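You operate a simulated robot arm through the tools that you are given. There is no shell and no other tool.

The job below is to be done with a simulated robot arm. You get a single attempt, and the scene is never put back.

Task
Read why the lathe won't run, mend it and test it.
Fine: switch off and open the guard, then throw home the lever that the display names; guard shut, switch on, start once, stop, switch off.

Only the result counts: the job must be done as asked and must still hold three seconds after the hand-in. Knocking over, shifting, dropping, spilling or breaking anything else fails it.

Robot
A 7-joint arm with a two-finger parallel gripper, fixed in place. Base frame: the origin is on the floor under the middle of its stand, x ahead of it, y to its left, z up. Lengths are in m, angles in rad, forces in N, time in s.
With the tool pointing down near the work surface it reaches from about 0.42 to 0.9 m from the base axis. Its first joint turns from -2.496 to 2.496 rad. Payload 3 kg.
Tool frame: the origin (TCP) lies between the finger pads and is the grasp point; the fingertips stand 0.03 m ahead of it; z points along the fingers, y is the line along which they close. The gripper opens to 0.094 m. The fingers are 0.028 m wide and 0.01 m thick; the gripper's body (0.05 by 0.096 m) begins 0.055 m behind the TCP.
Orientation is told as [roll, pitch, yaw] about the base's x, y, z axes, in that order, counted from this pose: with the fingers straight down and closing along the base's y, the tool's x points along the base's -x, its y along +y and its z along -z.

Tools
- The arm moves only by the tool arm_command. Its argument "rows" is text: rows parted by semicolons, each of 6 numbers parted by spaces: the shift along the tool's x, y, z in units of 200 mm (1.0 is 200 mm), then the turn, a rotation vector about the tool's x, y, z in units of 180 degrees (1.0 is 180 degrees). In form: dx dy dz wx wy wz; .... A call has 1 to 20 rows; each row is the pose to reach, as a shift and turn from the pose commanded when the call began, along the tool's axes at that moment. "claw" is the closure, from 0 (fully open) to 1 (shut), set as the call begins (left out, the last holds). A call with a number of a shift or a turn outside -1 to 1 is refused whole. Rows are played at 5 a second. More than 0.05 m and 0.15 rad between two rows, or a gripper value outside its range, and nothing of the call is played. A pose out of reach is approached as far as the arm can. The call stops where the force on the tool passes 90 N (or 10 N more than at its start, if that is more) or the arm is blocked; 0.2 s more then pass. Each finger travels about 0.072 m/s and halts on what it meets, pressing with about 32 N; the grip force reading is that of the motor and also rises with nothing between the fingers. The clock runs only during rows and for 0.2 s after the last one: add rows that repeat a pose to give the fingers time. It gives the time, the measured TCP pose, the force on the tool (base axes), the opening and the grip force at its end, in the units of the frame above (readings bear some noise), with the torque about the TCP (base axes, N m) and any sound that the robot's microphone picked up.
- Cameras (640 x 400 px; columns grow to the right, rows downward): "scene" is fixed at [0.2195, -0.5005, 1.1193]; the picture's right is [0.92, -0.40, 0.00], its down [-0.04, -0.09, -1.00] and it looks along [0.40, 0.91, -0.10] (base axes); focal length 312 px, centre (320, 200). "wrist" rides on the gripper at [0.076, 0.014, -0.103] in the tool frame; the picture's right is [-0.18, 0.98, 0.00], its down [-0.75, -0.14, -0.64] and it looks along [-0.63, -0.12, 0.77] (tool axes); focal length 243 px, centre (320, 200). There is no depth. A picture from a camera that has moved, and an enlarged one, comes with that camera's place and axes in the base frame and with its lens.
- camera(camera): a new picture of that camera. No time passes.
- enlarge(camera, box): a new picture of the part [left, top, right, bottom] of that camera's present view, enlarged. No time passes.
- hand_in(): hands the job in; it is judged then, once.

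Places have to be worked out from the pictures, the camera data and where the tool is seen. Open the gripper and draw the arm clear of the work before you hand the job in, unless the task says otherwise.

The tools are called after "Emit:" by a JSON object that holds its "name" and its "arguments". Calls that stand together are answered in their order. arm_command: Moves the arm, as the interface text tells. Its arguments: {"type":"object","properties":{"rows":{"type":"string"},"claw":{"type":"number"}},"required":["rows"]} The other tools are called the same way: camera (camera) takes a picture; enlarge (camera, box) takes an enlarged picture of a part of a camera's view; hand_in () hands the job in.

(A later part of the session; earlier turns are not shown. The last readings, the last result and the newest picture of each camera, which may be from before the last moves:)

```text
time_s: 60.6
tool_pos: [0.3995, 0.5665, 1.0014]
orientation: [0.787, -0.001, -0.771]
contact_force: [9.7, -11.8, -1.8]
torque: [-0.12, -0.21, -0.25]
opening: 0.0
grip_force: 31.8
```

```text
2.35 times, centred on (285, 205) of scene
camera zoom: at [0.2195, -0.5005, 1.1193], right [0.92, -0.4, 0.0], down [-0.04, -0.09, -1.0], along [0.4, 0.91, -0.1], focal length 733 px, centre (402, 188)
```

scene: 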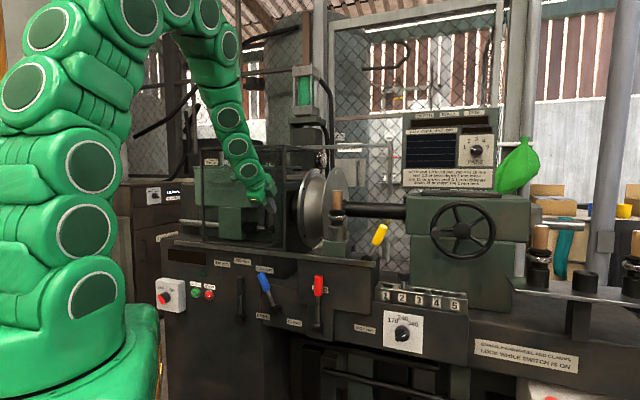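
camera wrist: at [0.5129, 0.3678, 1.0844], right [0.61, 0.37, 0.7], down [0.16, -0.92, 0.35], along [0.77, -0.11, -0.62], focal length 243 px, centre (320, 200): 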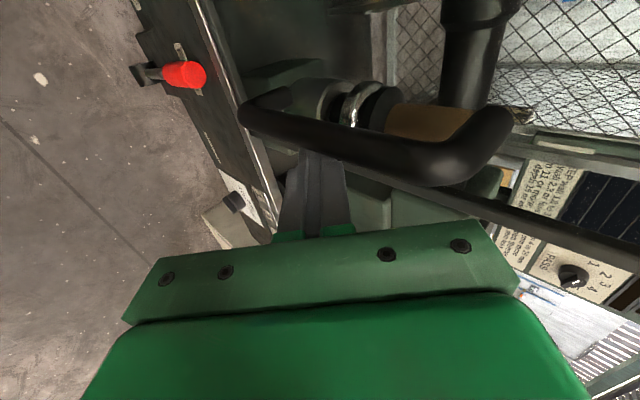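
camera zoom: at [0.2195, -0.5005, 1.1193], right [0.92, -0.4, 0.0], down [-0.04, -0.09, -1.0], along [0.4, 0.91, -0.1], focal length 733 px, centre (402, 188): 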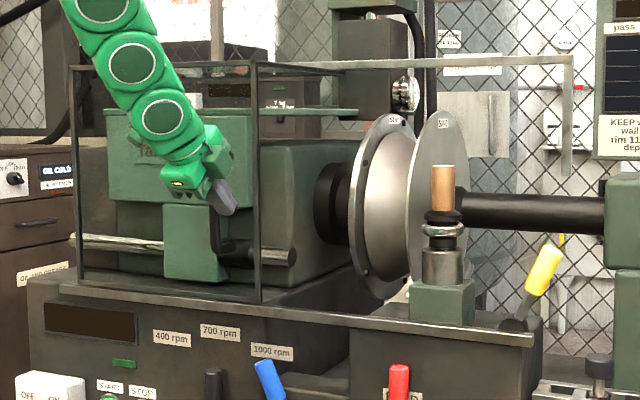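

The guard met its stop (about 15 N along the slide) after ~0.40 m. I back off the handle and look at the now exposed levers.

Emit:
{"name": "arm_command", "arguments": {"rows": "-0.05 0 0 0 0 0; -0.1 0 0 0 0 0; -0.1 -0.056 -0.057 0 0 0; -0.1 -0.113 -0.114 0 0 0; -0.1 -0.169 -0.17 0 0 0; -0.1 -0.226 -0.227 0 0 0; -0.1 -0.282 -0.284 0 0 0; -0.1 -0.282 -0.284 0 0 0"}}

Emit:
{"name": "camera", "arguments": {"camera": "wrist"}}

Emit:
{"name": "enlarge", "arguments": {"camera": "scene", "box": [320, 200, 420, 280]}}

Emit:
{"name": "enlarge", "arguments": {"camera": "scene", "box": [270, 150, 390, 280]}}

```text
time_s: 62.4
tool_pos: [0.3571, 0.496, 1.0019]
orientation: [0.786, 0.0, -0.77]
contact_force: [0.4, 0.8, -0.3]
torque: [-0.03, 0.0, 0.0]
opening: 0.0
grip_force: 32.3
```

```text
taken
camera wrist: at [0.2588, 0.5019, 1.0844], right [0.62, 0.37, 0.7], down [0.16, -0.92, 0.35], along [0.77, -0.11, -0.62], focal length 243 px, centre (320, 200)
```

wrist: 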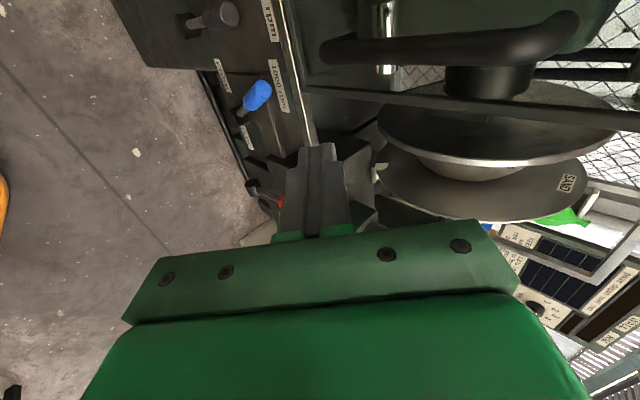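

```text
5.00 times, centred on (370, 240) of scene
camera zoom: at [0.2195, -0.5005, 1.1193], right [0.92, -0.4, 0.0], down [-0.04, -0.09, -1.0], along [0.4, 0.91, -0.1], focal length 1558 px, centre (70, 0)
```

zoom: 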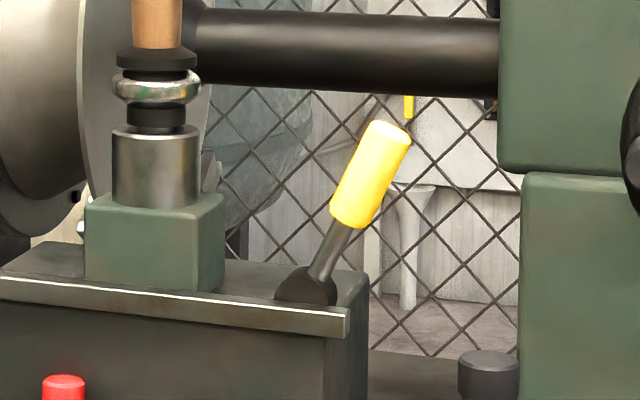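

```text
3.08 times, centred on (330, 215) of scene
camera zoom: at [0.2195, -0.5005, 1.1193], right [0.92, -0.4, 0.0], down [-0.04, -0.09, -1.0], along [0.4, 0.91, -0.1], focal length 959 px, centre (289, 154)
```

zoom: 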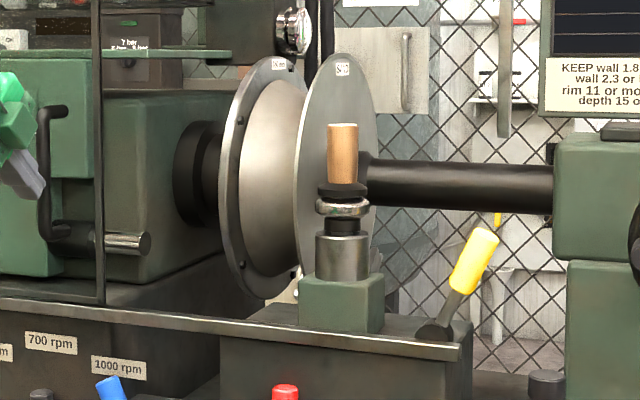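

With the guard open, yellow leans right (by the tool post) while blue, under the form, stands left at FREE. I zoom in on blue from here to check for more labels.

Emit:
{"name": "enlarge", "arguments": {"camera": "wrist", "box": [180, 0, 320, 210]}}

Emit:
{"name": "enlarge", "arguments": {"camera": "wrist", "box": [200, 60, 300, 160]}}

Emit:
{"name": "enlarge", "arguments": {"camera": "scene", "box": [240, 250, 310, 330]}}

```text
1.90 times, centred on (250, 105) of wrist
camera zoom: at [0.2588, 0.5019, 1.0844], right [0.62, 0.37, 0.7], down [0.16, -0.92, 0.35], along [0.77, -0.11, -0.62], focal length 462 px, centre (453, 381)
```

zoom: 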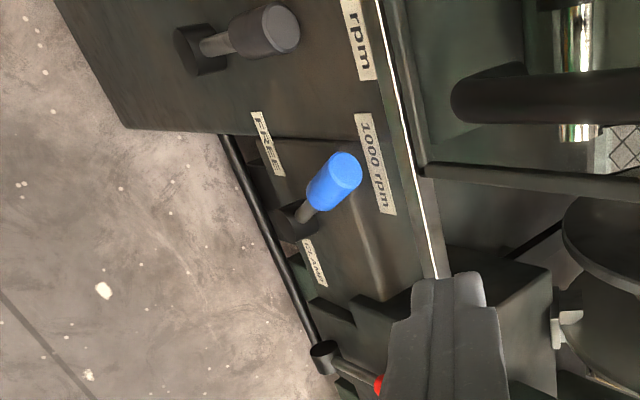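

```text
4.00 times, centred on (250, 110) of wrist
camera zoom: at [0.2588, 0.5019, 1.0844], right [0.62, 0.37, 0.7], down [0.16, -0.92, 0.35], along [0.77, -0.11, -0.62], focal length 970 px, centre (600, 560)
```

zoom: 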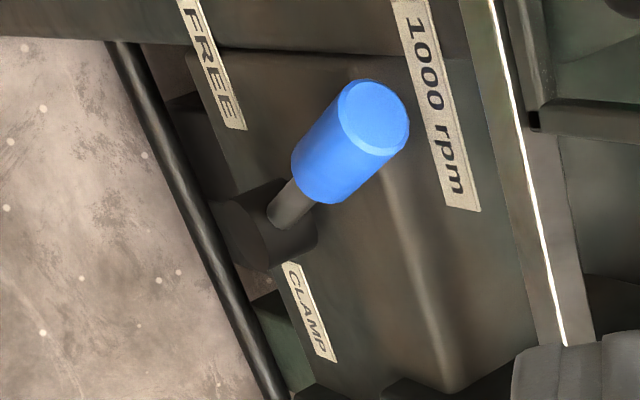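

```text
5.00 times, centred on (275, 290) of scene
camera zoom: at [0.2195, -0.5005, 1.1193], right [0.92, -0.4, 0.0], down [-0.04, -0.09, -1.0], along [0.4, 0.91, -0.1], focal length 1558 px, centre (545, -250)
```

zoom: 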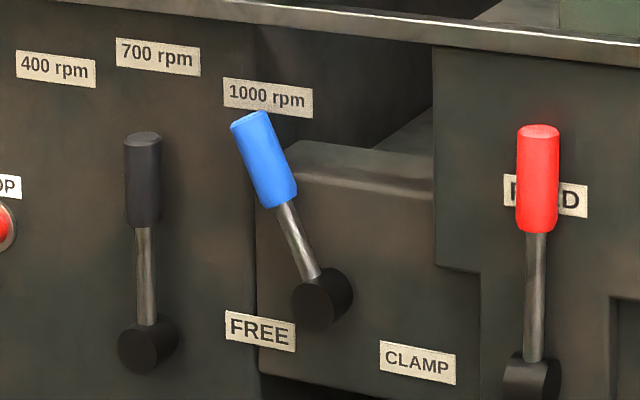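

No other label; blue stands at FREE and sits under the form, so it is the form clamp, to be thrown right to CLAMP. Its pivot is about e=-0.016, z=0.614 and its tip e=-0.075, z=0.739. I descend to the left of the blue handle, staying in front of the open guard's handle.

Emit:
{"name": "arm_command", "arguments": {"rows": "0.026 -0.047 0.087 0.0035 0 0; 0.053 -0.094 0.174 0.007 0 0; 0.079 -0.141 0.261 0.0105 0 0; 0.105 -0.189 0.349 0.014 0 0; 0.131 -0.236 0.436 0.0174 0 0; 0.158 -0.283 0.523 0.0209 0 0; 0.184 -0.33 0.61 0.0244 0 0; 0.21 -0.377 0.697 0.0279 0 0; 0.21 -0.377 0.697 0.0279 0 0"}}

Emit:
{"name": "camera", "arguments": {"camera": "wrist"}}

Emit:
{"name": "camera", "arguments": {"camera": "scene"}}

```text
time_s: 64.4
tool_pos: [0.3583, 0.558, 0.8498]
orientation: [0.7, 0.0, -0.771]
contact_force: [-0.2, 0.4, -0.3]
torque: [-0.02, -0.02, 0.0]
opening: 0.0
grip_force: 31.5
```

```text
taken
camera wrist: at [0.265, 0.5697, 0.9379], right [0.66, 0.41, 0.63], down [0.18, -0.9, 0.4], along [0.73, -0.15, -0.66], focal length 243 px, centre (320, 200)
```

wrist: 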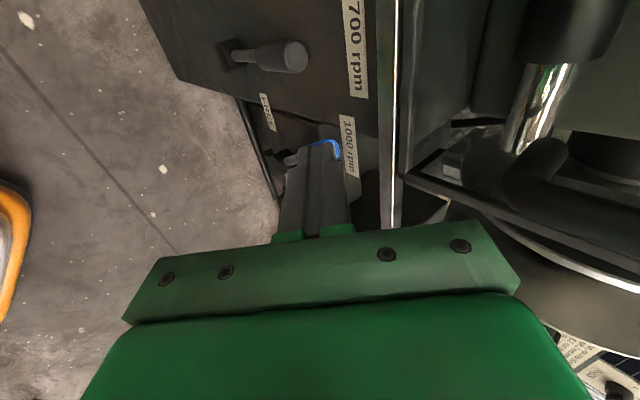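

```text
taken
```

scene: 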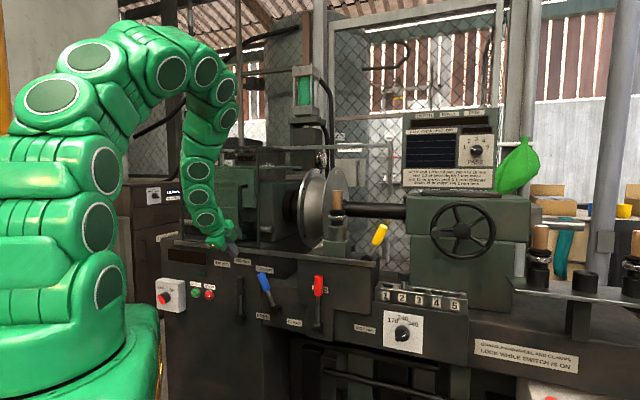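

The fingertips are above-left of blue, between the black and blue levers. I go down and forward between them, about 1.5 cm clear of each.

Emit:
{"name": "arm_command", "arguments": {"rows": "-0.005 -0.014 0.092 0 0 0; -0.01 -0.028 0.184 0 0 0; -0.015 -0.042 0.276 0 0 0; -0.02 -0.056 0.368 0 0 0; -0.025 -0.069 0.46 0 0 0; -0.03 -0.083 0.552 0 0 0; -0.035 -0.097 0.644 0 0 0; -0.04 -0.111 0.736 0 0 0; -0.04 -0.111 0.736 0 0 0"}}

Emit:
{"name": "camera", "arguments": {"camera": "wrist"}}

Emit:
{"name": "enlarge", "arguments": {"camera": "scene", "box": [200, 240, 320, 330]}}

```text
time_s: 66.4
tool_pos: [0.418, 0.608, 0.7245]
orientation: [0.699, 0.0, -0.769]
contact_force: [0.3, 1.4, 0.4]
torque: [0.0, 0.0, 0.03]
opening: 0.0002
grip_force: 32.0
```

```text
taken
camera wrist: at [0.3256, 0.6196, 0.8116], right [0.66, 0.41, 0.63], down [0.18, -0.9, 0.4], along [0.73, -0.15, -0.66], focal length 243 px, centre (320, 200)
```

wrist: 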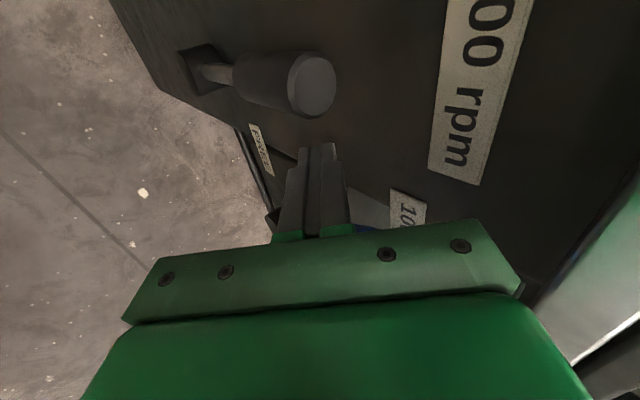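

```text
4.44 times, centred on (260, 285) of scene
camera zoom: at [0.2195, -0.5005, 1.1193], right [0.92, -0.4, 0.0], down [-0.04, -0.09, -1.0], along [0.4, 0.91, -0.1], focal length 1385 px, centre (587, -178)
```

zoom: 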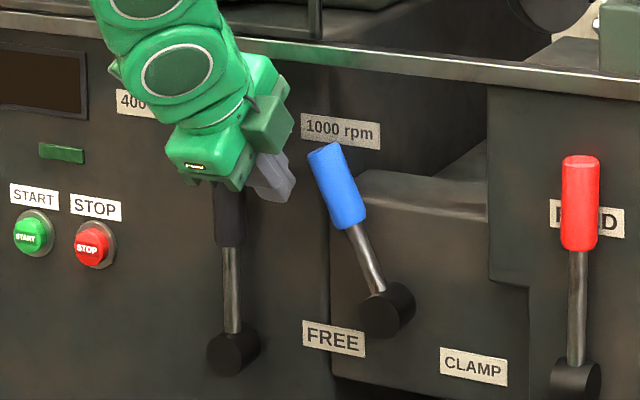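

In place between the levers without contact. I push blue to the right slowly toward CLAMP.

Emit:
{"name": "arm_command", "arguments": {"rows": "-0.046 0 0 0 0 0; -0.092 0 0 0 0 0; -0.138 0 0 0 0 0; -0.183 0 0 0 0 0; -0.229 0 0 0 0 0; -0.275 0 0 0 0 0; -0.321 0 0 0 0 0; -0.367 0 0 0 0 0; -0.413 0 0 0 0 0; -0.458 0 0 0 0 0; -0.504 0 0 0 0 0; -0.55 0 0 0 0 0; -0.55 0 0 0 0 0"}}

Emit:
{"name": "enlarge", "arguments": {"camera": "scene", "box": [200, 240, 320, 330]}}

Emit:
{"name": "camera", "arguments": {"camera": "wrist"}}

```text
time_s: 69.2
tool_pos: [0.497, 0.5306, 0.7231]
orientation: [0.7, -0.001, -0.77]
contact_force: [0.2, 0.5, -0.2]
torque: [-0.03, -0.02, 0.0]
opening: 0.0
grip_force: 32.2
```

```text
4.44 times, centred on (260, 285) of scene
camera zoom: at [0.2195, -0.5005, 1.1193], right [0.92, -0.4, 0.0], down [-0.04, -0.09, -1.0], along [0.4, 0.91, -0.1], focal length 1385 px, centre (587, -178)
```

zoom: 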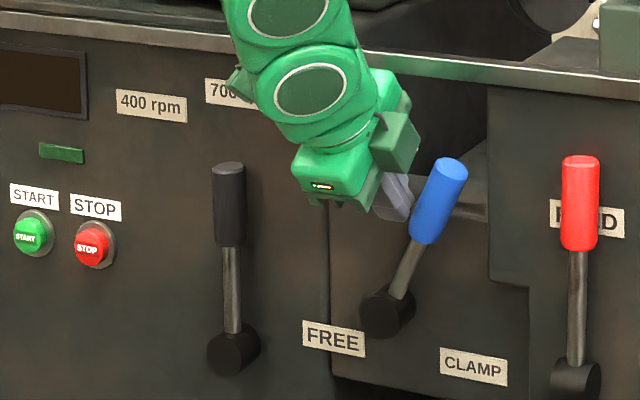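

```text
taken
camera wrist: at [0.4044, 0.5429, 0.8105], right [0.66, 0.41, 0.63], down [0.18, -0.9, 0.4], along [0.73, -0.15, -0.66], focal length 243 px, centre (320, 200)
```

wrist: 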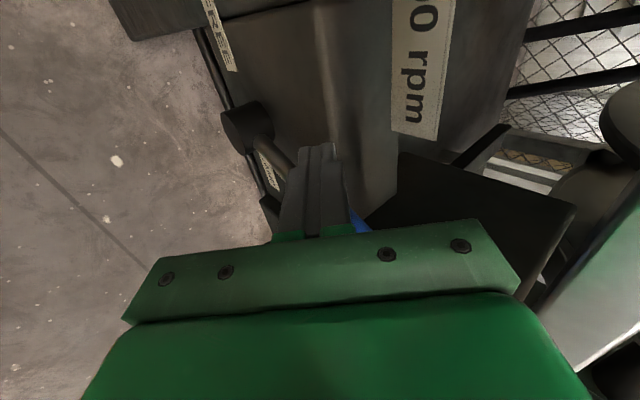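

Blue has swung over to the right with no residual force. I push a little further to make sure it's fully home against its stop.

Emit:
{"name": "arm_command", "arguments": {"rows": "-0.02 0 0 0 0 0; -0.04 0 0 0 0 0; -0.06 0 0 0 0 0; -0.08 0 0 0 0 0; -0.1 0 0 0 0 0; -0.1 0 0 0 0 0"}}

Emit:
{"name": "enlarge", "arguments": {"camera": "scene", "box": [200, 240, 320, 330]}}

```text
time_s: 70.0
tool_pos: [0.4984, 0.529, 0.7233]
orientation: [0.7, 0.001, -0.752]
contact_force: [-4.1, 6.7, 1.7]
torque: [0.2, 0.1, 0.1]
opening: 0.0002
grip_force: 31.5
stopped in row 3: the force on the tool passed its limit at 99 N (the readings are from after the stop); the commanded pose is now the measured one
```

```text
4.44 times, centred on (260, 285) of scene
camera zoom: at [0.2195, -0.5005, 1.1193], right [0.92, -0.4, 0.0], down [-0.04, -0.09, -1.0], along [0.4, 0.91, -0.1], focal length 1385 px, centre (587, -178)
```

zoom: 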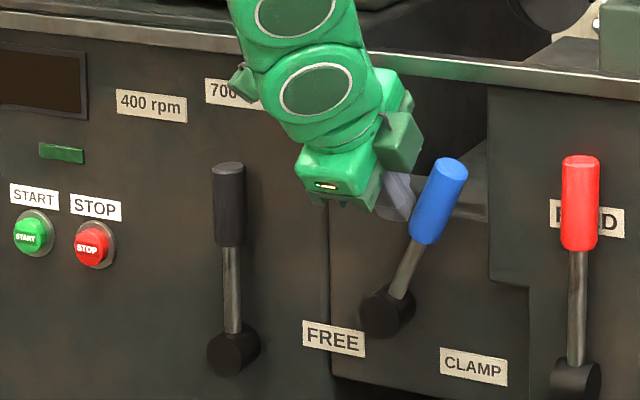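

It hit its hard stop, so blue is fully home at CLAMP. I back off left slightly, then retreat up and out.

Emit:
{"name": "arm_command", "arguments": {"rows": "0.05 0 0 0 0 0; 0.1 0 0 0 0 0; 0.1 0.018 -0.123 0 0 0; 0.1 0.037 -0.245 0 0 0; 0.1 0.055 -0.368 0 0 0; 0.1 0.074 -0.49 0 0 0; 0.1 0.093 -0.613 0 0 0; 0.1 0.111 -0.736 0 0 0; 0.1 0.111 -0.736 0 0 0"}}

Emit:
{"name": "camera", "arguments": {"camera": "scene"}}

Emit:
{"name": "camera", "arguments": {"camera": "wrist"}}

```text
time_s: 72.0
tool_pos: [0.4322, 0.4855, 0.8507]
orientation: [0.697, 0.002, -0.754]
contact_force: [0.2, 0.4, 0.2]
torque: [-0.03, -0.03, -0.03]
opening: 0.0004
grip_force: 31.7
```

```text
taken
```

scene: 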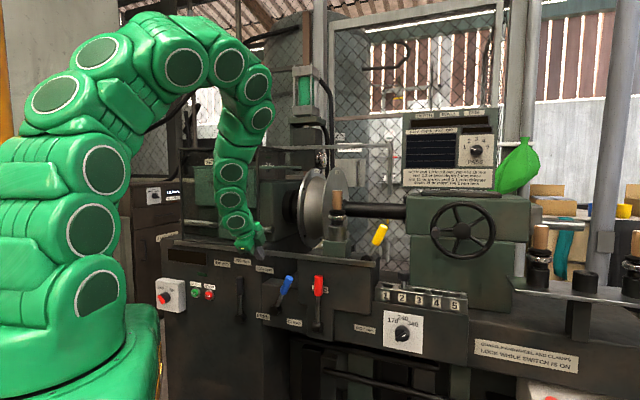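

```text
taken
camera wrist: at [0.3392, 0.4955, 0.9384], right [0.65, 0.42, 0.63], down [0.19, -0.9, 0.4], along [0.73, -0.14, -0.66], focal length 243 px, centre (320, 200)
```

wrist: 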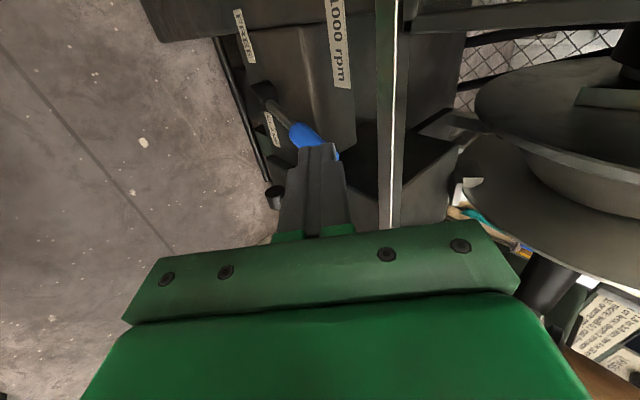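

Blue now leans to CLAMP. Next I shut the guard: rise to handle height, then move to the left side of the handle bar (now at e≈-0.13).

Emit:
{"name": "arm_command", "arguments": {"rows": "0 0.036 -0.092 -0.0035 -0.0004 0.0005; 0 0.073 -0.184 -0.007 -0.0008 0.001; 0 0.109 -0.276 -0.0105 -0.0012 0.0014; 0 0.145 -0.368 -0.014 -0.0016 0.0019; 0 0.181 -0.459 -0.0174 -0.002 0.0024; 0 0.218 -0.551 -0.0209 -0.0024 0.0029; 0 0.254 -0.643 -0.0244 -0.0028 0.0033; 0 0.29 -0.735 -0.0279 -0.0032 0.0038; 0 0.29 -0.735 -0.0279 -0.0032 0.0038"}}

Emit:
{"name": "arm_command", "arguments": {"rows": "0.089 0 0 0 0 0; 0.178 0 0 0 0 0; 0.266 0 0 0 0 0; 0.355 0 0 0 0 0; 0.444 0 0 0 0 0; 0.533 0 0 0 0 0; 0.621 0 0 0 0 0; 0.71 0 0 0 0 0; 0.71 0 0 0 0 0"}}

Emit:
{"name": "camera", "arguments": {"camera": "wrist"}}

```text
time_s: 74.0
tool_pos: [0.3977, 0.4487, 1.0015]
orientation: [0.787, 0.003, -0.77]
contact_force: [-0.2, 0.5, 1.1]
torque: [-0.01, 0.02, -0.05]
opening: 0.0
grip_force: 31.7
```

```text
time_s: 76.0
tool_pos: [0.2954, 0.5492, 1.0008]
orientation: [0.786, 0.002, -0.77]
contact_force: [-0.2, 0.3, 0.5]
torque: [0.02, -0.04, 0.01]
opening: 0.0002
grip_force: 32.3
```

```text
taken
camera wrist: at [0.1972, 0.5543, 1.0838], right [0.62, 0.37, 0.69], down [0.16, -0.92, 0.35], along [0.77, -0.11, -0.63], focal length 243 px, centre (320, 200)
```

wrist: 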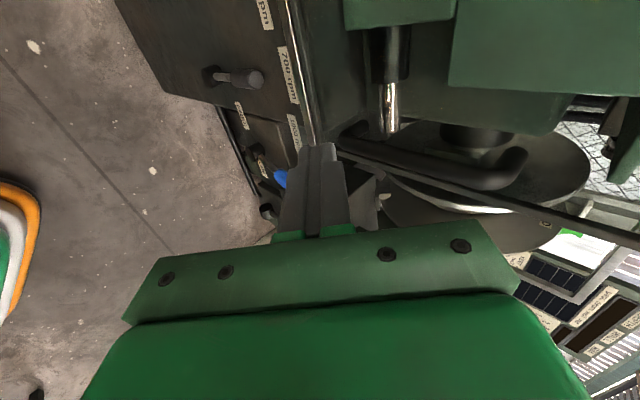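

The handle bar is at e≈-0.132 and my fingertips are left of it. I move in, then push right to close the guard.

Emit:
{"name": "arm_command", "arguments": {"rows": "0 0.059 0.059 0 0 0; 0 0.117 0.117 0 0 0; 0 0.176 0.176 0 0 0; 0 0.234 0.235 0 0 0; 0 0.293 0.293 0 0 0; 0 0.293 0.293 0 0 0"}}

Emit:
{"name": "arm_command", "arguments": {"rows": "-0.06 0 0 0 0 0; -0.12 0 0 0 0 0; -0.18 0 0 0 0 0; -0.24 0 0 0 0 0; -0.3 0 0 0 0 0; -0.36 0 0 0 0 0; -0.42 0 0 0 0 0; -0.48 0 0 0 0 0; -0.54 0 0 0 0 0; -0.6 0 0 0 0 0; -0.66 0 0 0 0 0; -0.72 0 0 0 0 0; -0.78 0 0 0 0 0; -0.84 0 0 0 0 0; -0.9 0 0 0 0 0; -0.96 0 0 0 0 0; -0.96 0 0 0 0 0"}}

Emit:
{"name": "camera", "arguments": {"camera": "scene"}}

```text
time_s: 77.4
tool_pos: [0.3539, 0.6065, 1.0016]
orientation: [0.783, 0.002, -0.769]
contact_force: [-0.1, -0.4, -0.8]
torque: [0.01, -0.01, 0.02]
opening: 0.0
grip_force: 31.5
```

```text
time_s: 81.0
tool_pos: [0.491, 0.4731, 1.0006]
orientation: [0.785, 0.002, -0.769]
contact_force: [-0.2, -0.2, -0.6]
torque: [-0.01, 0.01, 0.03]
opening: 0.0
grip_force: 31.7
```

```text
taken
```

scene: 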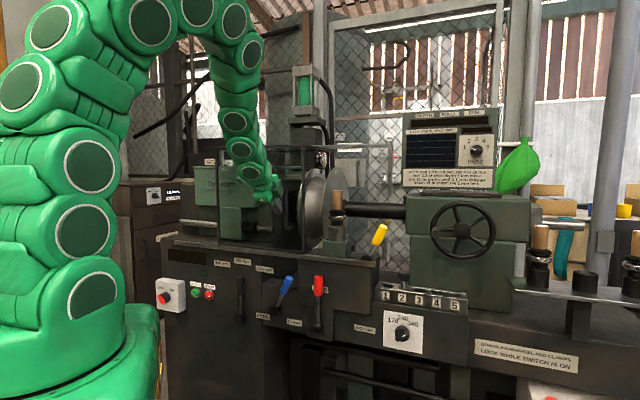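

The guard slides back right. I continue pushing.

Emit:
{"name": "arm_command", "arguments": {"rows": "-0.06 0 0 0 0 0; -0.12 0 0 0 0 0; -0.18 0 0 0 0 0; -0.24 0 0 0 0 0; -0.3 0 0 0 0 0; -0.36 0 0 0 0 0; -0.42 0 0 0 0 0; -0.48 0 0 0 0 0; -0.54 0 0 0 0 0; -0.6 0 0 0 0 0; -0.66 0 0 0 0 0; -0.72 0 0 0 0 0; -0.78 0 0 0 0 0; -0.84 0 0 0 0 0; -0.9 0 0 0 0 0; -0.96 0 0 0 0 0; -0.96 0 0 0 0 0"}}

Emit:
{"name": "arm_command", "arguments": {"rows": "-0.025 0 0 0 0 0; -0.05 0 0 0 0 0; -0.075 0 0 0 0 0; -0.1 0 0 0 0 0; -0.125 0 0 0 0 0; -0.15 0 0 0 0 0; -0.175 0 0 0 0 0; -0.2 0 0 0 0 0; -0.2 0 0 0 0 0"}}

Emit:
{"name": "enlarge", "arguments": {"camera": "scene", "box": [180, 130, 420, 280]}}

```text
time_s: 84.6
tool_pos: [0.6291, 0.3392, 1.0004]
orientation: [0.785, 0.001, -0.77]
contact_force: [0.3, -0.7, 0.1]
torque: [0.0, 0.02, -0.01]
opening: 0.0001
grip_force: 31.9
```

```text
time_s: 86.8
tool_pos: [0.6531, 0.3178, 0.9988]
orientation: [0.782, 0.007, -0.758]
contact_force: [-12.7, 6.3, 4.4]
torque: [-0.07, -0.21, 0.09]
opening: 0.0
grip_force: 32.0
stopped in row 9: the force on the tool passed its limit at 92 N (the readings are from after the stop); the commanded pose is now the measured one
```

```text
2.67 times, centred on (300, 205) of scene
camera zoom: at [0.2195, -0.5005, 1.1193], right [0.92, -0.4, 0.0], down [-0.04, -0.09, -1.0], along [0.4, 0.91, -0.1], focal length 831 px, centre (373, 187)
```

zoom: 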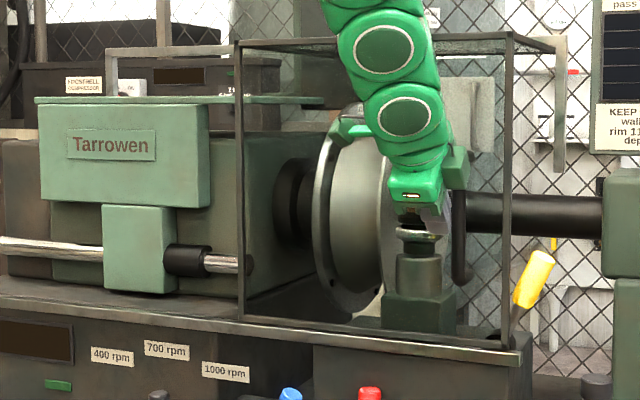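

The guard is back at its original closed position against its stop. I release the handle and retreat, then travel left in front of the machine.

Emit:
{"name": "arm_command", "arguments": {"rows": "0.05 0 0 0 0 0; 0.1 0 0 0 0 0; 0.1 -0.059 -0.059 0 0 0; 0.1 -0.117 -0.117 0 0 0; 0.1 -0.176 -0.176 0 0 0; 0.1 -0.234 -0.235 0 0 0; 0.1 -0.293 -0.293 0 0 0; 0.1 -0.293 -0.293 0 0 0"}}

Emit:
{"name": "enlarge", "arguments": {"camera": "scene", "box": [180, 130, 420, 280]}}

```text
time_s: 88.5
tool_pos: [0.5818, 0.2686, 0.9998]
orientation: [0.784, 0.004, -0.759]
contact_force: [0.5, -0.1, 0.1]
torque: [-0.03, 0.01, -0.02]
opening: 0.0
grip_force: 32.1
```

```text
2.67 times, centred on (300, 205) of scene
camera zoom: at [0.2195, -0.5005, 1.1193], right [0.92, -0.4, 0.0], down [-0.04, -0.09, -1.0], along [0.4, 0.91, -0.1], focal length 831 px, centre (373, 187)
```

zoom: 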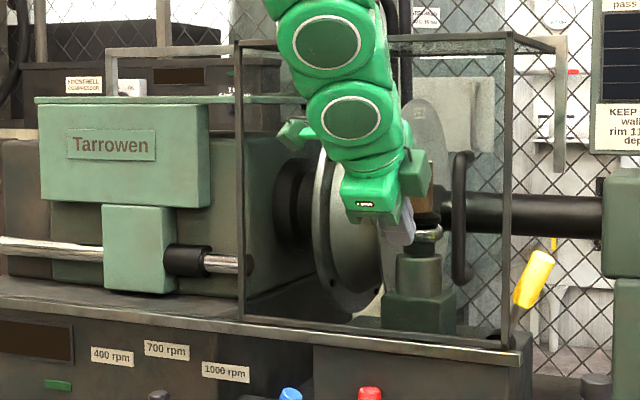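

Guard shut. I travel left 0.19 m, a bit further out to stay within reach.

Emit:
{"name": "arm_command", "arguments": {"rows": "0.095 0.007 0.007 0 0 0; 0.19 0.014 0.014 0 0 0; 0.285 0.021 0.021 0 0 0; 0.38 0.028 0.028 0 0 0; 0.475 0.035 0.035 0 0 0; 0.57 0.042 0.042 0 0 0; 0.665 0.049 0.049 0 0 0; 0.76 0.056 0.056 0 0 0; 0.855 0.063 0.063 0 0 0; 0.95 0.07 0.07 0 0 0; 0.95 0.07 0.07 0 0 0"}}

Emit:
{"name": "arm_command", "arguments": {"rows": "0.095 0 0 0 0 0; 0.19 0 0 0 0 0; 0.285 0 0 0 0 0; 0.38 0 0 0 0 0; 0.475 0 0 0 0 0; 0.57 0 0 0 0 0; 0.665 0 0 0 0 0; 0.76 0 0 0 0 0; 0.855 0 0 0 0 0; 0.95 0 0 0 0 0; 0.95 0 0 0 0 0"}}

```text
time_s: 91.0
tool_pos: [0.4582, 0.415, 1.0013]
orientation: [0.783, 0.004, -0.758]
contact_force: [0.0, -0.4, 0.0]
torque: [-0.03, -0.03, -0.01]
opening: 0.0
grip_force: 32.2
```

```text
time_s: 93.3
tool_pos: [0.3208, 0.5465, 1.0013]
orientation: [0.783, 0.006, -0.758]
contact_force: [-0.4, 0.0, -0.1]
torque: [0.0, 0.01, -0.03]
opening: 0.0
grip_force: 32.4
```

Next I move left and down a little, while turning the tool to point more radially (about 70°) as needed near the switch.

Emit:
{"name": "arm_command", "arguments": {"rows": "0.081 -0.024 0.003 0 0.0077 -0.0077; 0.163 -0.048 0.007 0 0.0154 -0.0154; 0.244 -0.072 0.01 0 0.0231 -0.0231; 0.325 -0.096 0.013 0 0.0308 -0.0308; 0.406 -0.12 0.016 0 0.0385 -0.0385; 0.488 -0.145 0.02 0 0.0462 -0.0462; 0.569 -0.169 0.023 0 0.0538 -0.0538; 0.65 -0.193 0.026 0 0.0615 -0.0615; 0.731 -0.217 0.029 0 0.0692 -0.0692; 0.813 -0.241 0.033 0 0.0769 -0.0769; 0.894 -0.265 0.036 0 0.0846 -0.0846; 0.975 -0.289 0.039 0 0.0923 -0.0923; 0.975 -0.289 0.039 0 0.0923 -0.0923"}}

```text
time_s: 96.2
tool_pos: [0.1539, 0.6547, 0.9572]
orientation: [0.786, 0.008, -0.35]
contact_force: [-0.3, 0.4, -0.6]
torque: [0.02, -0.02, -0.01]
opening: 0.0002
grip_force: 31.1
```

Good. I lower the tilt to about 35° and turn to about 76°, then move down and left toward the switch.

Emit:
{"name": "arm_command", "arguments": {"rows": "0 0 0 0.0146 0.0053 -0.0063; 0 0 0 0.0292 0.0106 -0.0127; 0 0 0 0.0437 0.0158 -0.019; 0 0 0 0.0583 0.0211 -0.0253; 0.052 -0.033 0.076 0.0583 0.0211 -0.0253; 0.104 -0.065 0.151 0.0583 0.0211 -0.0253; 0.156 -0.098 0.227 0.0583 0.0211 -0.0253; 0.209 -0.13 0.302 0.0583 0.0211 -0.0253; 0.261 -0.163 0.378 0.0583 0.0211 -0.0253; 0.313 -0.195 0.453 0.0583 0.0211 -0.0253; 0.365 -0.228 0.529 0.0583 0.0211 -0.0253; 0.365 -0.228 0.529 0.0583 0.0211 -0.0253"}}

Emit:
{"name": "camera", "arguments": {"camera": "wrist"}}

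```text
time_s: 98.8
tool_pos: [0.1011, 0.7206, 0.8506]
orientation: [0.603, 0.008, -0.246]
contact_force: [0.2, 0.1, 0.0]
torque: [0.01, 0.04, -0.03]
opening: 0.0
grip_force: 31.8
```

```text
taken
camera wrist: at [0.0153, 0.6912, 0.9427], right [0.38, 0.74, 0.56], down [0.62, -0.65, 0.44], along [0.69, 0.17, -0.7], focal length 243 px, centre (320, 200)
```

wrist: 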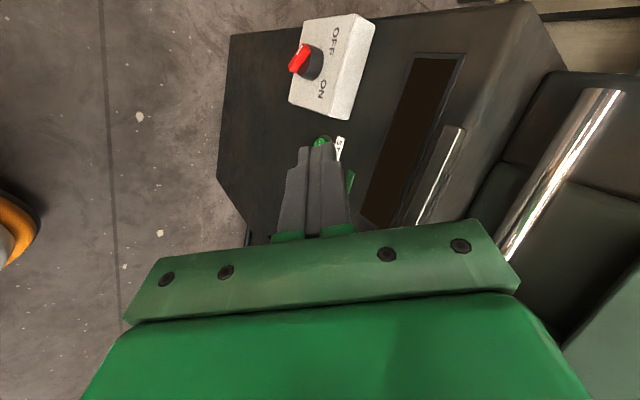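

Good view; now I descend to the standoff left of the knob (upper side this time), in two halves.

Emit:
{"name": "arm_command", "arguments": {"rows": "0.038 -0.018 0.1 0 0 0; 0.076 -0.036 0.2 0 0 0; 0.114 -0.054 0.3 0 0 0; 0.152 -0.071 0.399 0 0 0; 0.19 -0.089 0.499 0 0 0; 0.2285 -0.107 0.599 0 0 0; 0.2285 -0.107 0.599 0 0 0"}}

Emit:
{"name": "arm_command", "arguments": {"rows": "0.038 -0.018 0.1 0 0 0; 0.076 -0.036 0.2 0 0 0; 0.114 -0.054 0.3 0 0 0; 0.152 -0.071 0.399 0 0 0; 0.19 -0.089 0.499 0 0 0; 0.2285 -0.107 0.599 0 0 0; 0.2285 -0.107 0.599 0 0 0"}}

Emit:
{"name": "camera", "arguments": {"camera": "wrist"}}

Emit:
{"name": "enlarge", "arguments": {"camera": "scene", "box": [140, 240, 240, 320]}}

```text
time_s: 100.3
tool_pos: [0.0676, 0.781, 0.741]
orientation: [0.601, 0.008, -0.247]
contact_force: [-0.3, 0.0, -0.5]
torque: [0.02, 0.0, 0.01]
opening: 0.0
grip_force: 32.0
```

```text
time_s: 102.0
tool_pos: [0.0332, 0.84, 0.6294]
orientation: [0.602, 0.007, -0.246]
contact_force: [-0.3, -0.7, 0.5]
torque: [0.01, -0.01, 0.03]
opening: 0.0
grip_force: 31.6
```

```text
taken
camera wrist: at [-0.0508, 0.8114, 0.7219], right [0.38, 0.74, 0.56], down [0.62, -0.65, 0.44], along [0.69, 0.17, -0.7], focal length 243 px, centre (320, 200)
```

wrist: 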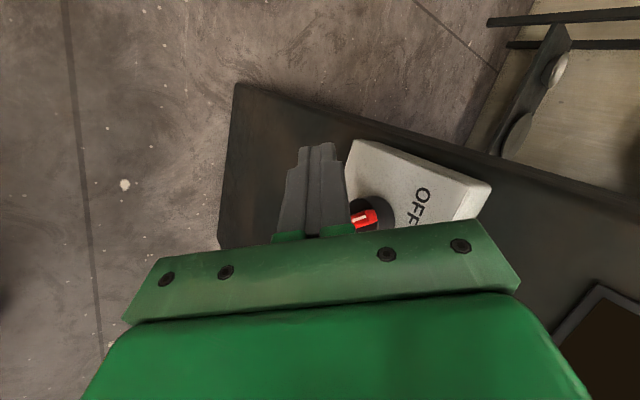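

```text
5.00 times, centred on (190, 280) of scene
camera zoom: at [0.2195, -0.5005, 1.1193], right [0.92, -0.4, 0.0], down [-0.04, -0.09, -1.0], along [0.4, 0.91, -0.1], focal length 1558 px, centre (970, -200)
```

zoom: 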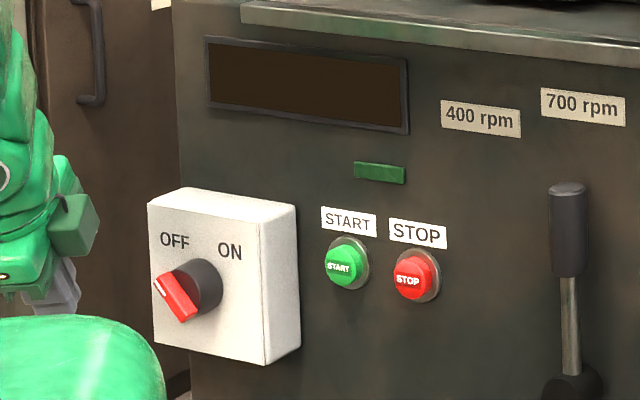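

Knob is at OFF, display dark. I move in beside the pointer's left side (44 mm in), ready to push it right along the top.

Emit:
{"name": "arm_command", "arguments": {"rows": "-0.032 0.041 0.028 0 0 0; -0.064 0.082 0.056 0 0 0; -0.096 0.123 0.084 0 0 0; -0.128 0.164 0.112 0 0 0; -0.128 0.164 0.112 0 0 0"}}

Emit:
{"name": "enlarge", "arguments": {"camera": "wrist", "box": [260, 110, 480, 250]}}

Emit:
{"name": "enlarge", "arguments": {"camera": "scene", "box": [140, 270, 200, 320]}}

```text
time_s: 103.2
tool_pos: [0.0687, 0.8727, 0.6289]
orientation: [0.601, 0.009, -0.245]
contact_force: [0.1, -0.4, 0.4]
torque: [-0.02, 0.01, 0.0]
opening: 0.0
grip_force: 31.6
```

```text
2.86 times, centred on (370, 180) of wrist
camera zoom: at [-0.0157, 0.8446, 0.7224], right [0.38, 0.74, 0.56], down [0.62, -0.65, 0.44], along [0.69, 0.17, -0.7], focal length 693 px, centre (177, 257)
```

zoom: 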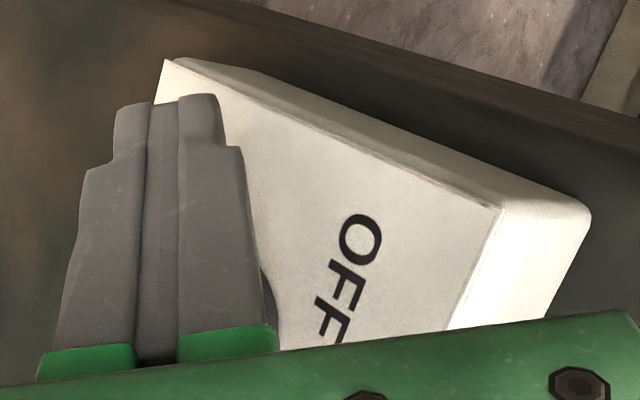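

```text
8.00 times, centred on (170, 295) of scene
camera zoom: at [0.2195, -0.5005, 1.1193], right [0.92, -0.4, 0.0], down [-0.04, -0.09, -1.0], along [0.4, 0.91, -0.1], focal length 2493 px, centre (1520, -560)
```

zoom: 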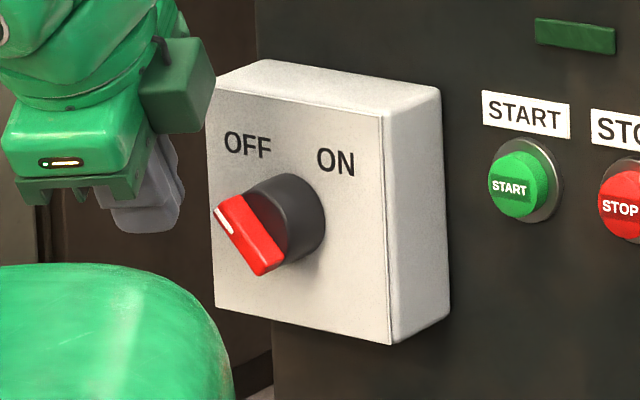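

The finger corner sits slightly high relative to the pointer's lower corner, so I lower it 4 mm and then push right along the top to about mid-turn.

Emit:
{"name": "arm_command", "arguments": {"rows": "0 -0.011 0.016 0 0 0; -0.037 -0.029 0.004 0 0 0; -0.074 -0.046 -0.008 0 0 0; -0.096 -0.054 -0.019 0 0 0; -0.117 -0.061 -0.03 0 0 0; -0.135 -0.064 -0.044 0 0 0; -0.152 -0.066 -0.058 0 0 0; -0.152 -0.066 -0.058 0 0 0"}}

Emit:
{"name": "enlarge", "arguments": {"camera": "wrist", "box": [260, 110, 480, 250]}}

Emit:
{"name": "enlarge", "arguments": {"camera": "scene", "box": [140, 240, 240, 320]}}

```text
time_s: 105.0
tool_pos: [0.0917, 0.8485, 0.6314]
orientation: [0.605, 0.01, -0.245]
contact_force: [-32.2, -1.2, 5.0]
torque: [0.24, 0.63, 0.32]
opening: 0.0
grip_force: 32.2
```

```text
2.86 times, centred on (370, 180) of wrist
camera zoom: at [0.0071, 0.8195, 0.7242], right [0.38, 0.74, 0.56], down [0.62, -0.65, 0.44], along [0.69, 0.18, -0.7], focal length 693 px, centre (177, 257)
```

zoom: 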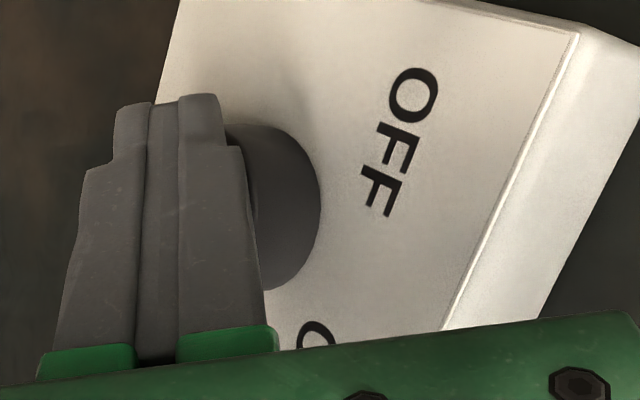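

```text
5.00 times, centred on (190, 280) of scene
camera zoom: at [0.2195, -0.5005, 1.1193], right [0.92, -0.4, 0.0], down [-0.04, -0.09, -1.0], along [0.4, 0.91, -0.1], focal length 1558 px, centre (970, -200)
```

zoom: 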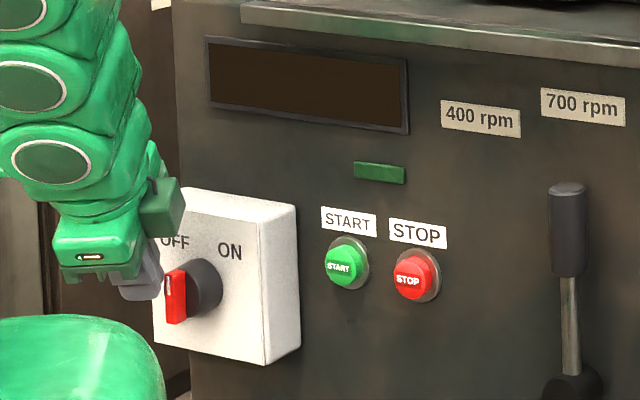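

The bar is about upright with 32 N. I continue the arc to ON.

Emit:
{"name": "arm_command", "arguments": {"rows": "-0.015 -0.002 -0.013 0 0 0; -0.03 -0.003 -0.026 0 0 0; -0.043 -0.006 -0.035 0 0 0; -0.056 -0.01 -0.043 0 0 0; -0.065 -0.015 -0.044 0 0 0; -0.074 -0.021 -0.045 0 0 0; -0.074 -0.021 -0.045 0 0 0"}}

Emit:
{"name": "enlarge", "arguments": {"camera": "wrist", "box": [260, 110, 480, 250]}}

Emit:
{"name": "enlarge", "arguments": {"camera": "scene", "box": [140, 240, 240, 320]}}

```text
time_s: 106.1
tool_pos: [0.0978, 0.8382, 0.6364]
orientation: [0.605, 0.008, -0.238]
contact_force: [-5.4, -4.2, 3.3]
torque: [-0.01, 0.12, 0.04]
opening: 0.0001
grip_force: 31.9
stopped in row 5: the force on the tool passed its limit at 92 N (the readings are from after the stop); the commanded pose is now the measured one
```

```text
2.86 times, centred on (370, 180) of wrist
camera zoom: at [0.0135, 0.8091, 0.73], right [0.37, 0.74, 0.56], down [0.62, -0.64, 0.44], along [0.69, 0.18, -0.7], focal length 693 px, centre (177, 257)
```

zoom: 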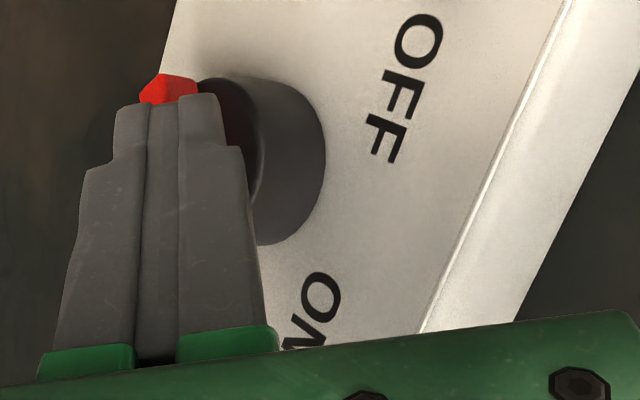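

```text
5.00 times, centred on (190, 280) of scene
camera zoom: at [0.2195, -0.5005, 1.1193], right [0.92, -0.4, 0.0], down [-0.04, -0.09, -1.0], along [0.4, 0.91, -0.1], focal length 1558 px, centre (970, -200)
```

zoom: 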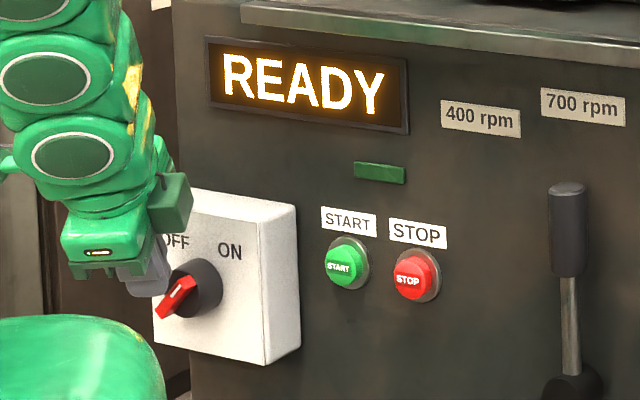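

The display now reads READY, so blue was the right lever and the switch is ON. I retreat straight out from the knob.

Emit:
{"name": "arm_command", "arguments": {"rows": "0.043 -0.051 -0.035 0 0 0; 0.086 -0.102 -0.07 0 0 0; 0.128 -0.153 -0.105 0 0 0; 0.171 -0.204 -0.14 0 0 0; 0.171 -0.204 -0.14 0 0 0"}}

Emit:
{"name": "camera", "arguments": {"camera": "wrist"}}

Emit:
{"name": "enlarge", "arguments": {"camera": "scene", "box": [140, 240, 240, 320]}}

```text
time_s: 107.3
tool_pos: [0.0523, 0.7989, 0.6377]
orientation: [0.603, 0.009, -0.238]
contact_force: [0.4, 0.3, 0.0]
torque: [-0.01, 0.0, 0.01]
opening: 0.0
grip_force: 31.5
```

```text
taken
camera wrist: at [-0.0313, 0.7699, 0.7305], right [0.37, 0.74, 0.56], down [0.62, -0.65, 0.44], along [0.69, 0.18, -0.7], focal length 243 px, centre (320, 200)
```

wrist: 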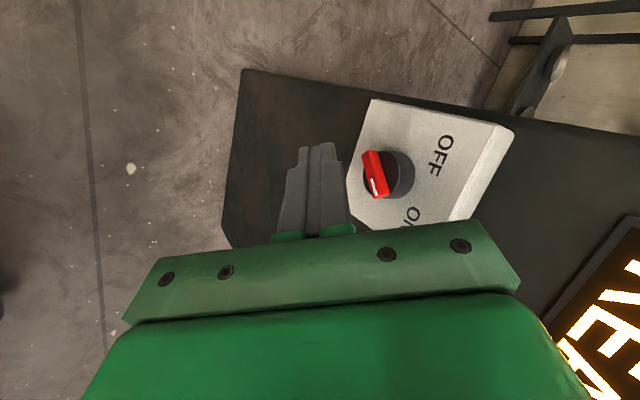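

```text
5.00 times, centred on (190, 280) of scene
camera zoom: at [0.2195, -0.5005, 1.1193], right [0.92, -0.4, 0.0], down [-0.04, -0.09, -1.0], along [0.4, 0.91, -0.1], focal length 1558 px, centre (970, -200)
```

zoom: 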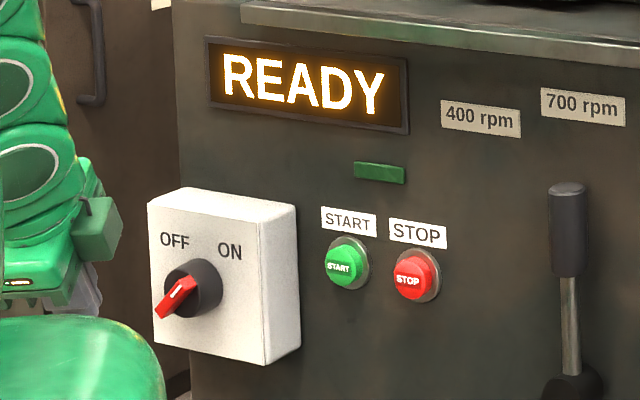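

The switch is at ON and the machine says READY. Now I move in front of the START button (e≈-0.399, z≈0.617), staying several centimetres off.

Emit:
{"name": "arm_command", "arguments": {"rows": "-0.088 -0.016 -0.01 0 0 0; -0.175 -0.032 -0.019 0 0 0; -0.263 -0.048 -0.029 0 0 0; -0.35 -0.065 -0.039 0 0 0; -0.438 -0.081 -0.049 0 0 0; -0.525 -0.097 -0.058 0 0 0; -0.613 -0.113 -0.068 0 0 0; -0.613 -0.113 -0.068 0 0 0"}}

Emit:
{"name": "camera", "arguments": {"camera": "wrist"}}

Emit:
{"name": "enlarge", "arguments": {"camera": "scene", "box": [150, 250, 240, 320]}}

```text
time_s: 109.1
tool_pos: [0.1632, 0.7471, 0.6354]
orientation: [0.607, 0.008, -0.24]
contact_force: [-0.3, 0.7, 0.0]
torque: [-0.04, -0.01, -0.01]
opening: 0.0
grip_force: 31.5
out of reach, approached as far as the arm can: row 7, 8
```

```text
taken
camera wrist: at [0.0787, 0.7182, 0.7283], right [0.37, 0.74, 0.56], down [0.62, -0.65, 0.44], along [0.69, 0.18, -0.7], focal length 243 px, centre (320, 200)
```

wrist: 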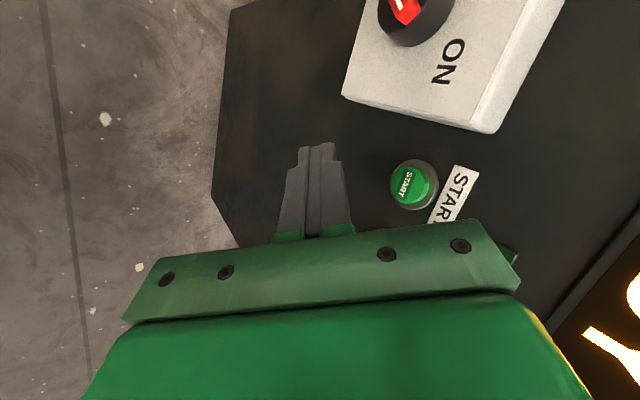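

```text
5.71 times, centred on (195, 285) of scene
camera zoom: at [0.2195, -0.5005, 1.1193], right [0.92, -0.4, 0.0], down [-0.04, -0.09, -1.0], along [0.4, 0.91, -0.1], focal length 1781 px, centre (1034, -286)
```

zoom: 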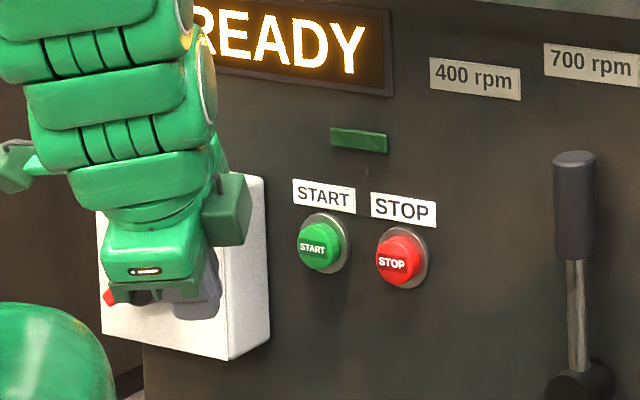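

START's cap centre triangulates to [0.2415, 0.821, 0.617] (n≈0.758). I approach to about 2 cm in front of it.

Emit:
{"name": "arm_command", "arguments": {"rows": "-0.035 0.04 0.028 0 0 0; -0.07 0.08 0.056 0 0 0; -0.105 0.121 0.084 0 0 0; -0.14 0.161 0.112 0 0 0; -0.175 0.201 0.14 0 0 0; -0.175 0.201 0.14 0 0 0"}}

Emit:
{"name": "enlarge", "arguments": {"camera": "wrist", "box": [260, 110, 480, 250]}}

Emit:
{"name": "enlarge", "arguments": {"camera": "scene", "box": [150, 250, 240, 320]}}

```text
time_s: 110.5
tool_pos: [0.2099, 0.7863, 0.6352]
orientation: [0.604, 0.009, -0.237]
contact_force: [0.3, 0.1, -0.3]
torque: [0.03, -0.02, 0.0]
opening: 0.0
grip_force: 32.1
```

```text
2.86 times, centred on (370, 180) of wrist
camera zoom: at [0.1245, 0.7571, 0.7281], right [0.37, 0.74, 0.56], down [0.62, -0.65, 0.44], along [0.69, 0.18, -0.7], focal length 693 px, centre (177, 257)
```

zoom: 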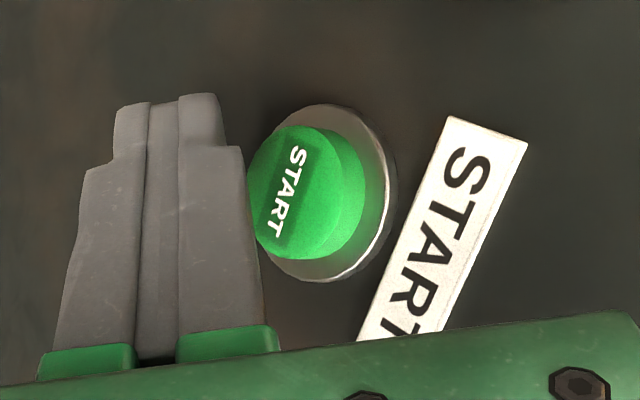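

```text
5.71 times, centred on (195, 285) of scene
camera zoom: at [0.2195, -0.5005, 1.1193], right [0.92, -0.4, 0.0], down [-0.04, -0.09, -1.0], along [0.4, 0.91, -0.1], focal length 1781 px, centre (1034, -286)
```

zoom: 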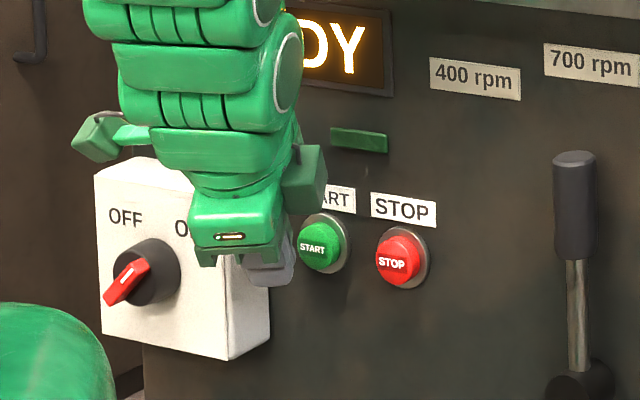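

The predicted contact point lies on the START cap's centre, about 18 mm ahead. I press in gently, a few millimetres past first contact, and check.

Emit:
{"name": "arm_command", "arguments": {"rows": "-0.0227 0.0319 0.0222 0 0 0; -0.0378 0.0532 0.037 0 0 0; -0.0453 0.0639 0.0443 0 0 0; -0.0504 0.071 0.0493 0 0 0; -0.0554 0.078 0.0542 0 0 0; -0.0605 0.0851 0.0591 0 0 0; -0.0605 0.0851 0.0591 0 0 0"}}

Emit:
{"name": "enlarge", "arguments": {"camera": "scene", "box": [150, 230, 240, 300]}}

Emit:
{"name": "camera", "arguments": {"camera": "wrist"}}

```text
time_s: 112.1
tool_pos: [0.2242, 0.8015, 0.6339]
orientation: [0.6, 0.01, -0.235]
contact_force: [-19.5, -19.2, 2.6]
torque: [-0.33, 0.33, -0.02]
opening: 0.0
grip_force: 32.3
heard: click
```

```text
5.71 times, centred on (195, 265) of scene
camera zoom: at [0.2195, -0.5005, 1.1193], right [0.92, -0.4, 0.0], down [-0.04, -0.09, -1.0], along [0.4, 0.91, -0.1], focal length 1781 px, centre (1034, -171)
```

zoom: 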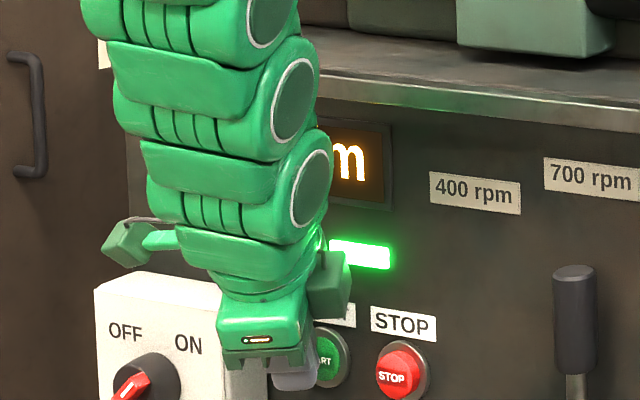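

```text
taken
camera wrist: at [0.1403, 0.7736, 0.7267], right [0.37, 0.74, 0.55], down [0.62, -0.64, 0.44], along [0.69, 0.18, -0.7], focal length 243 px, centre (320, 200)
```

wrist: 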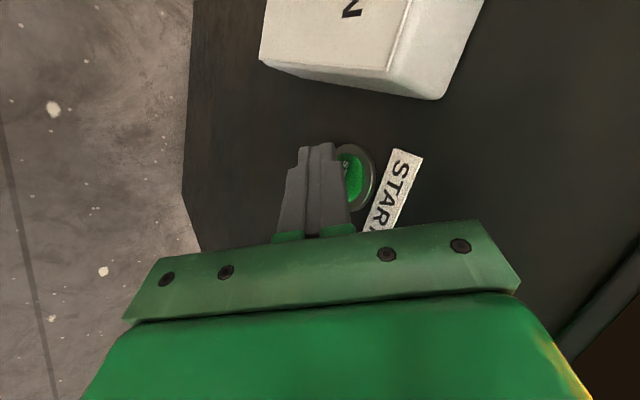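

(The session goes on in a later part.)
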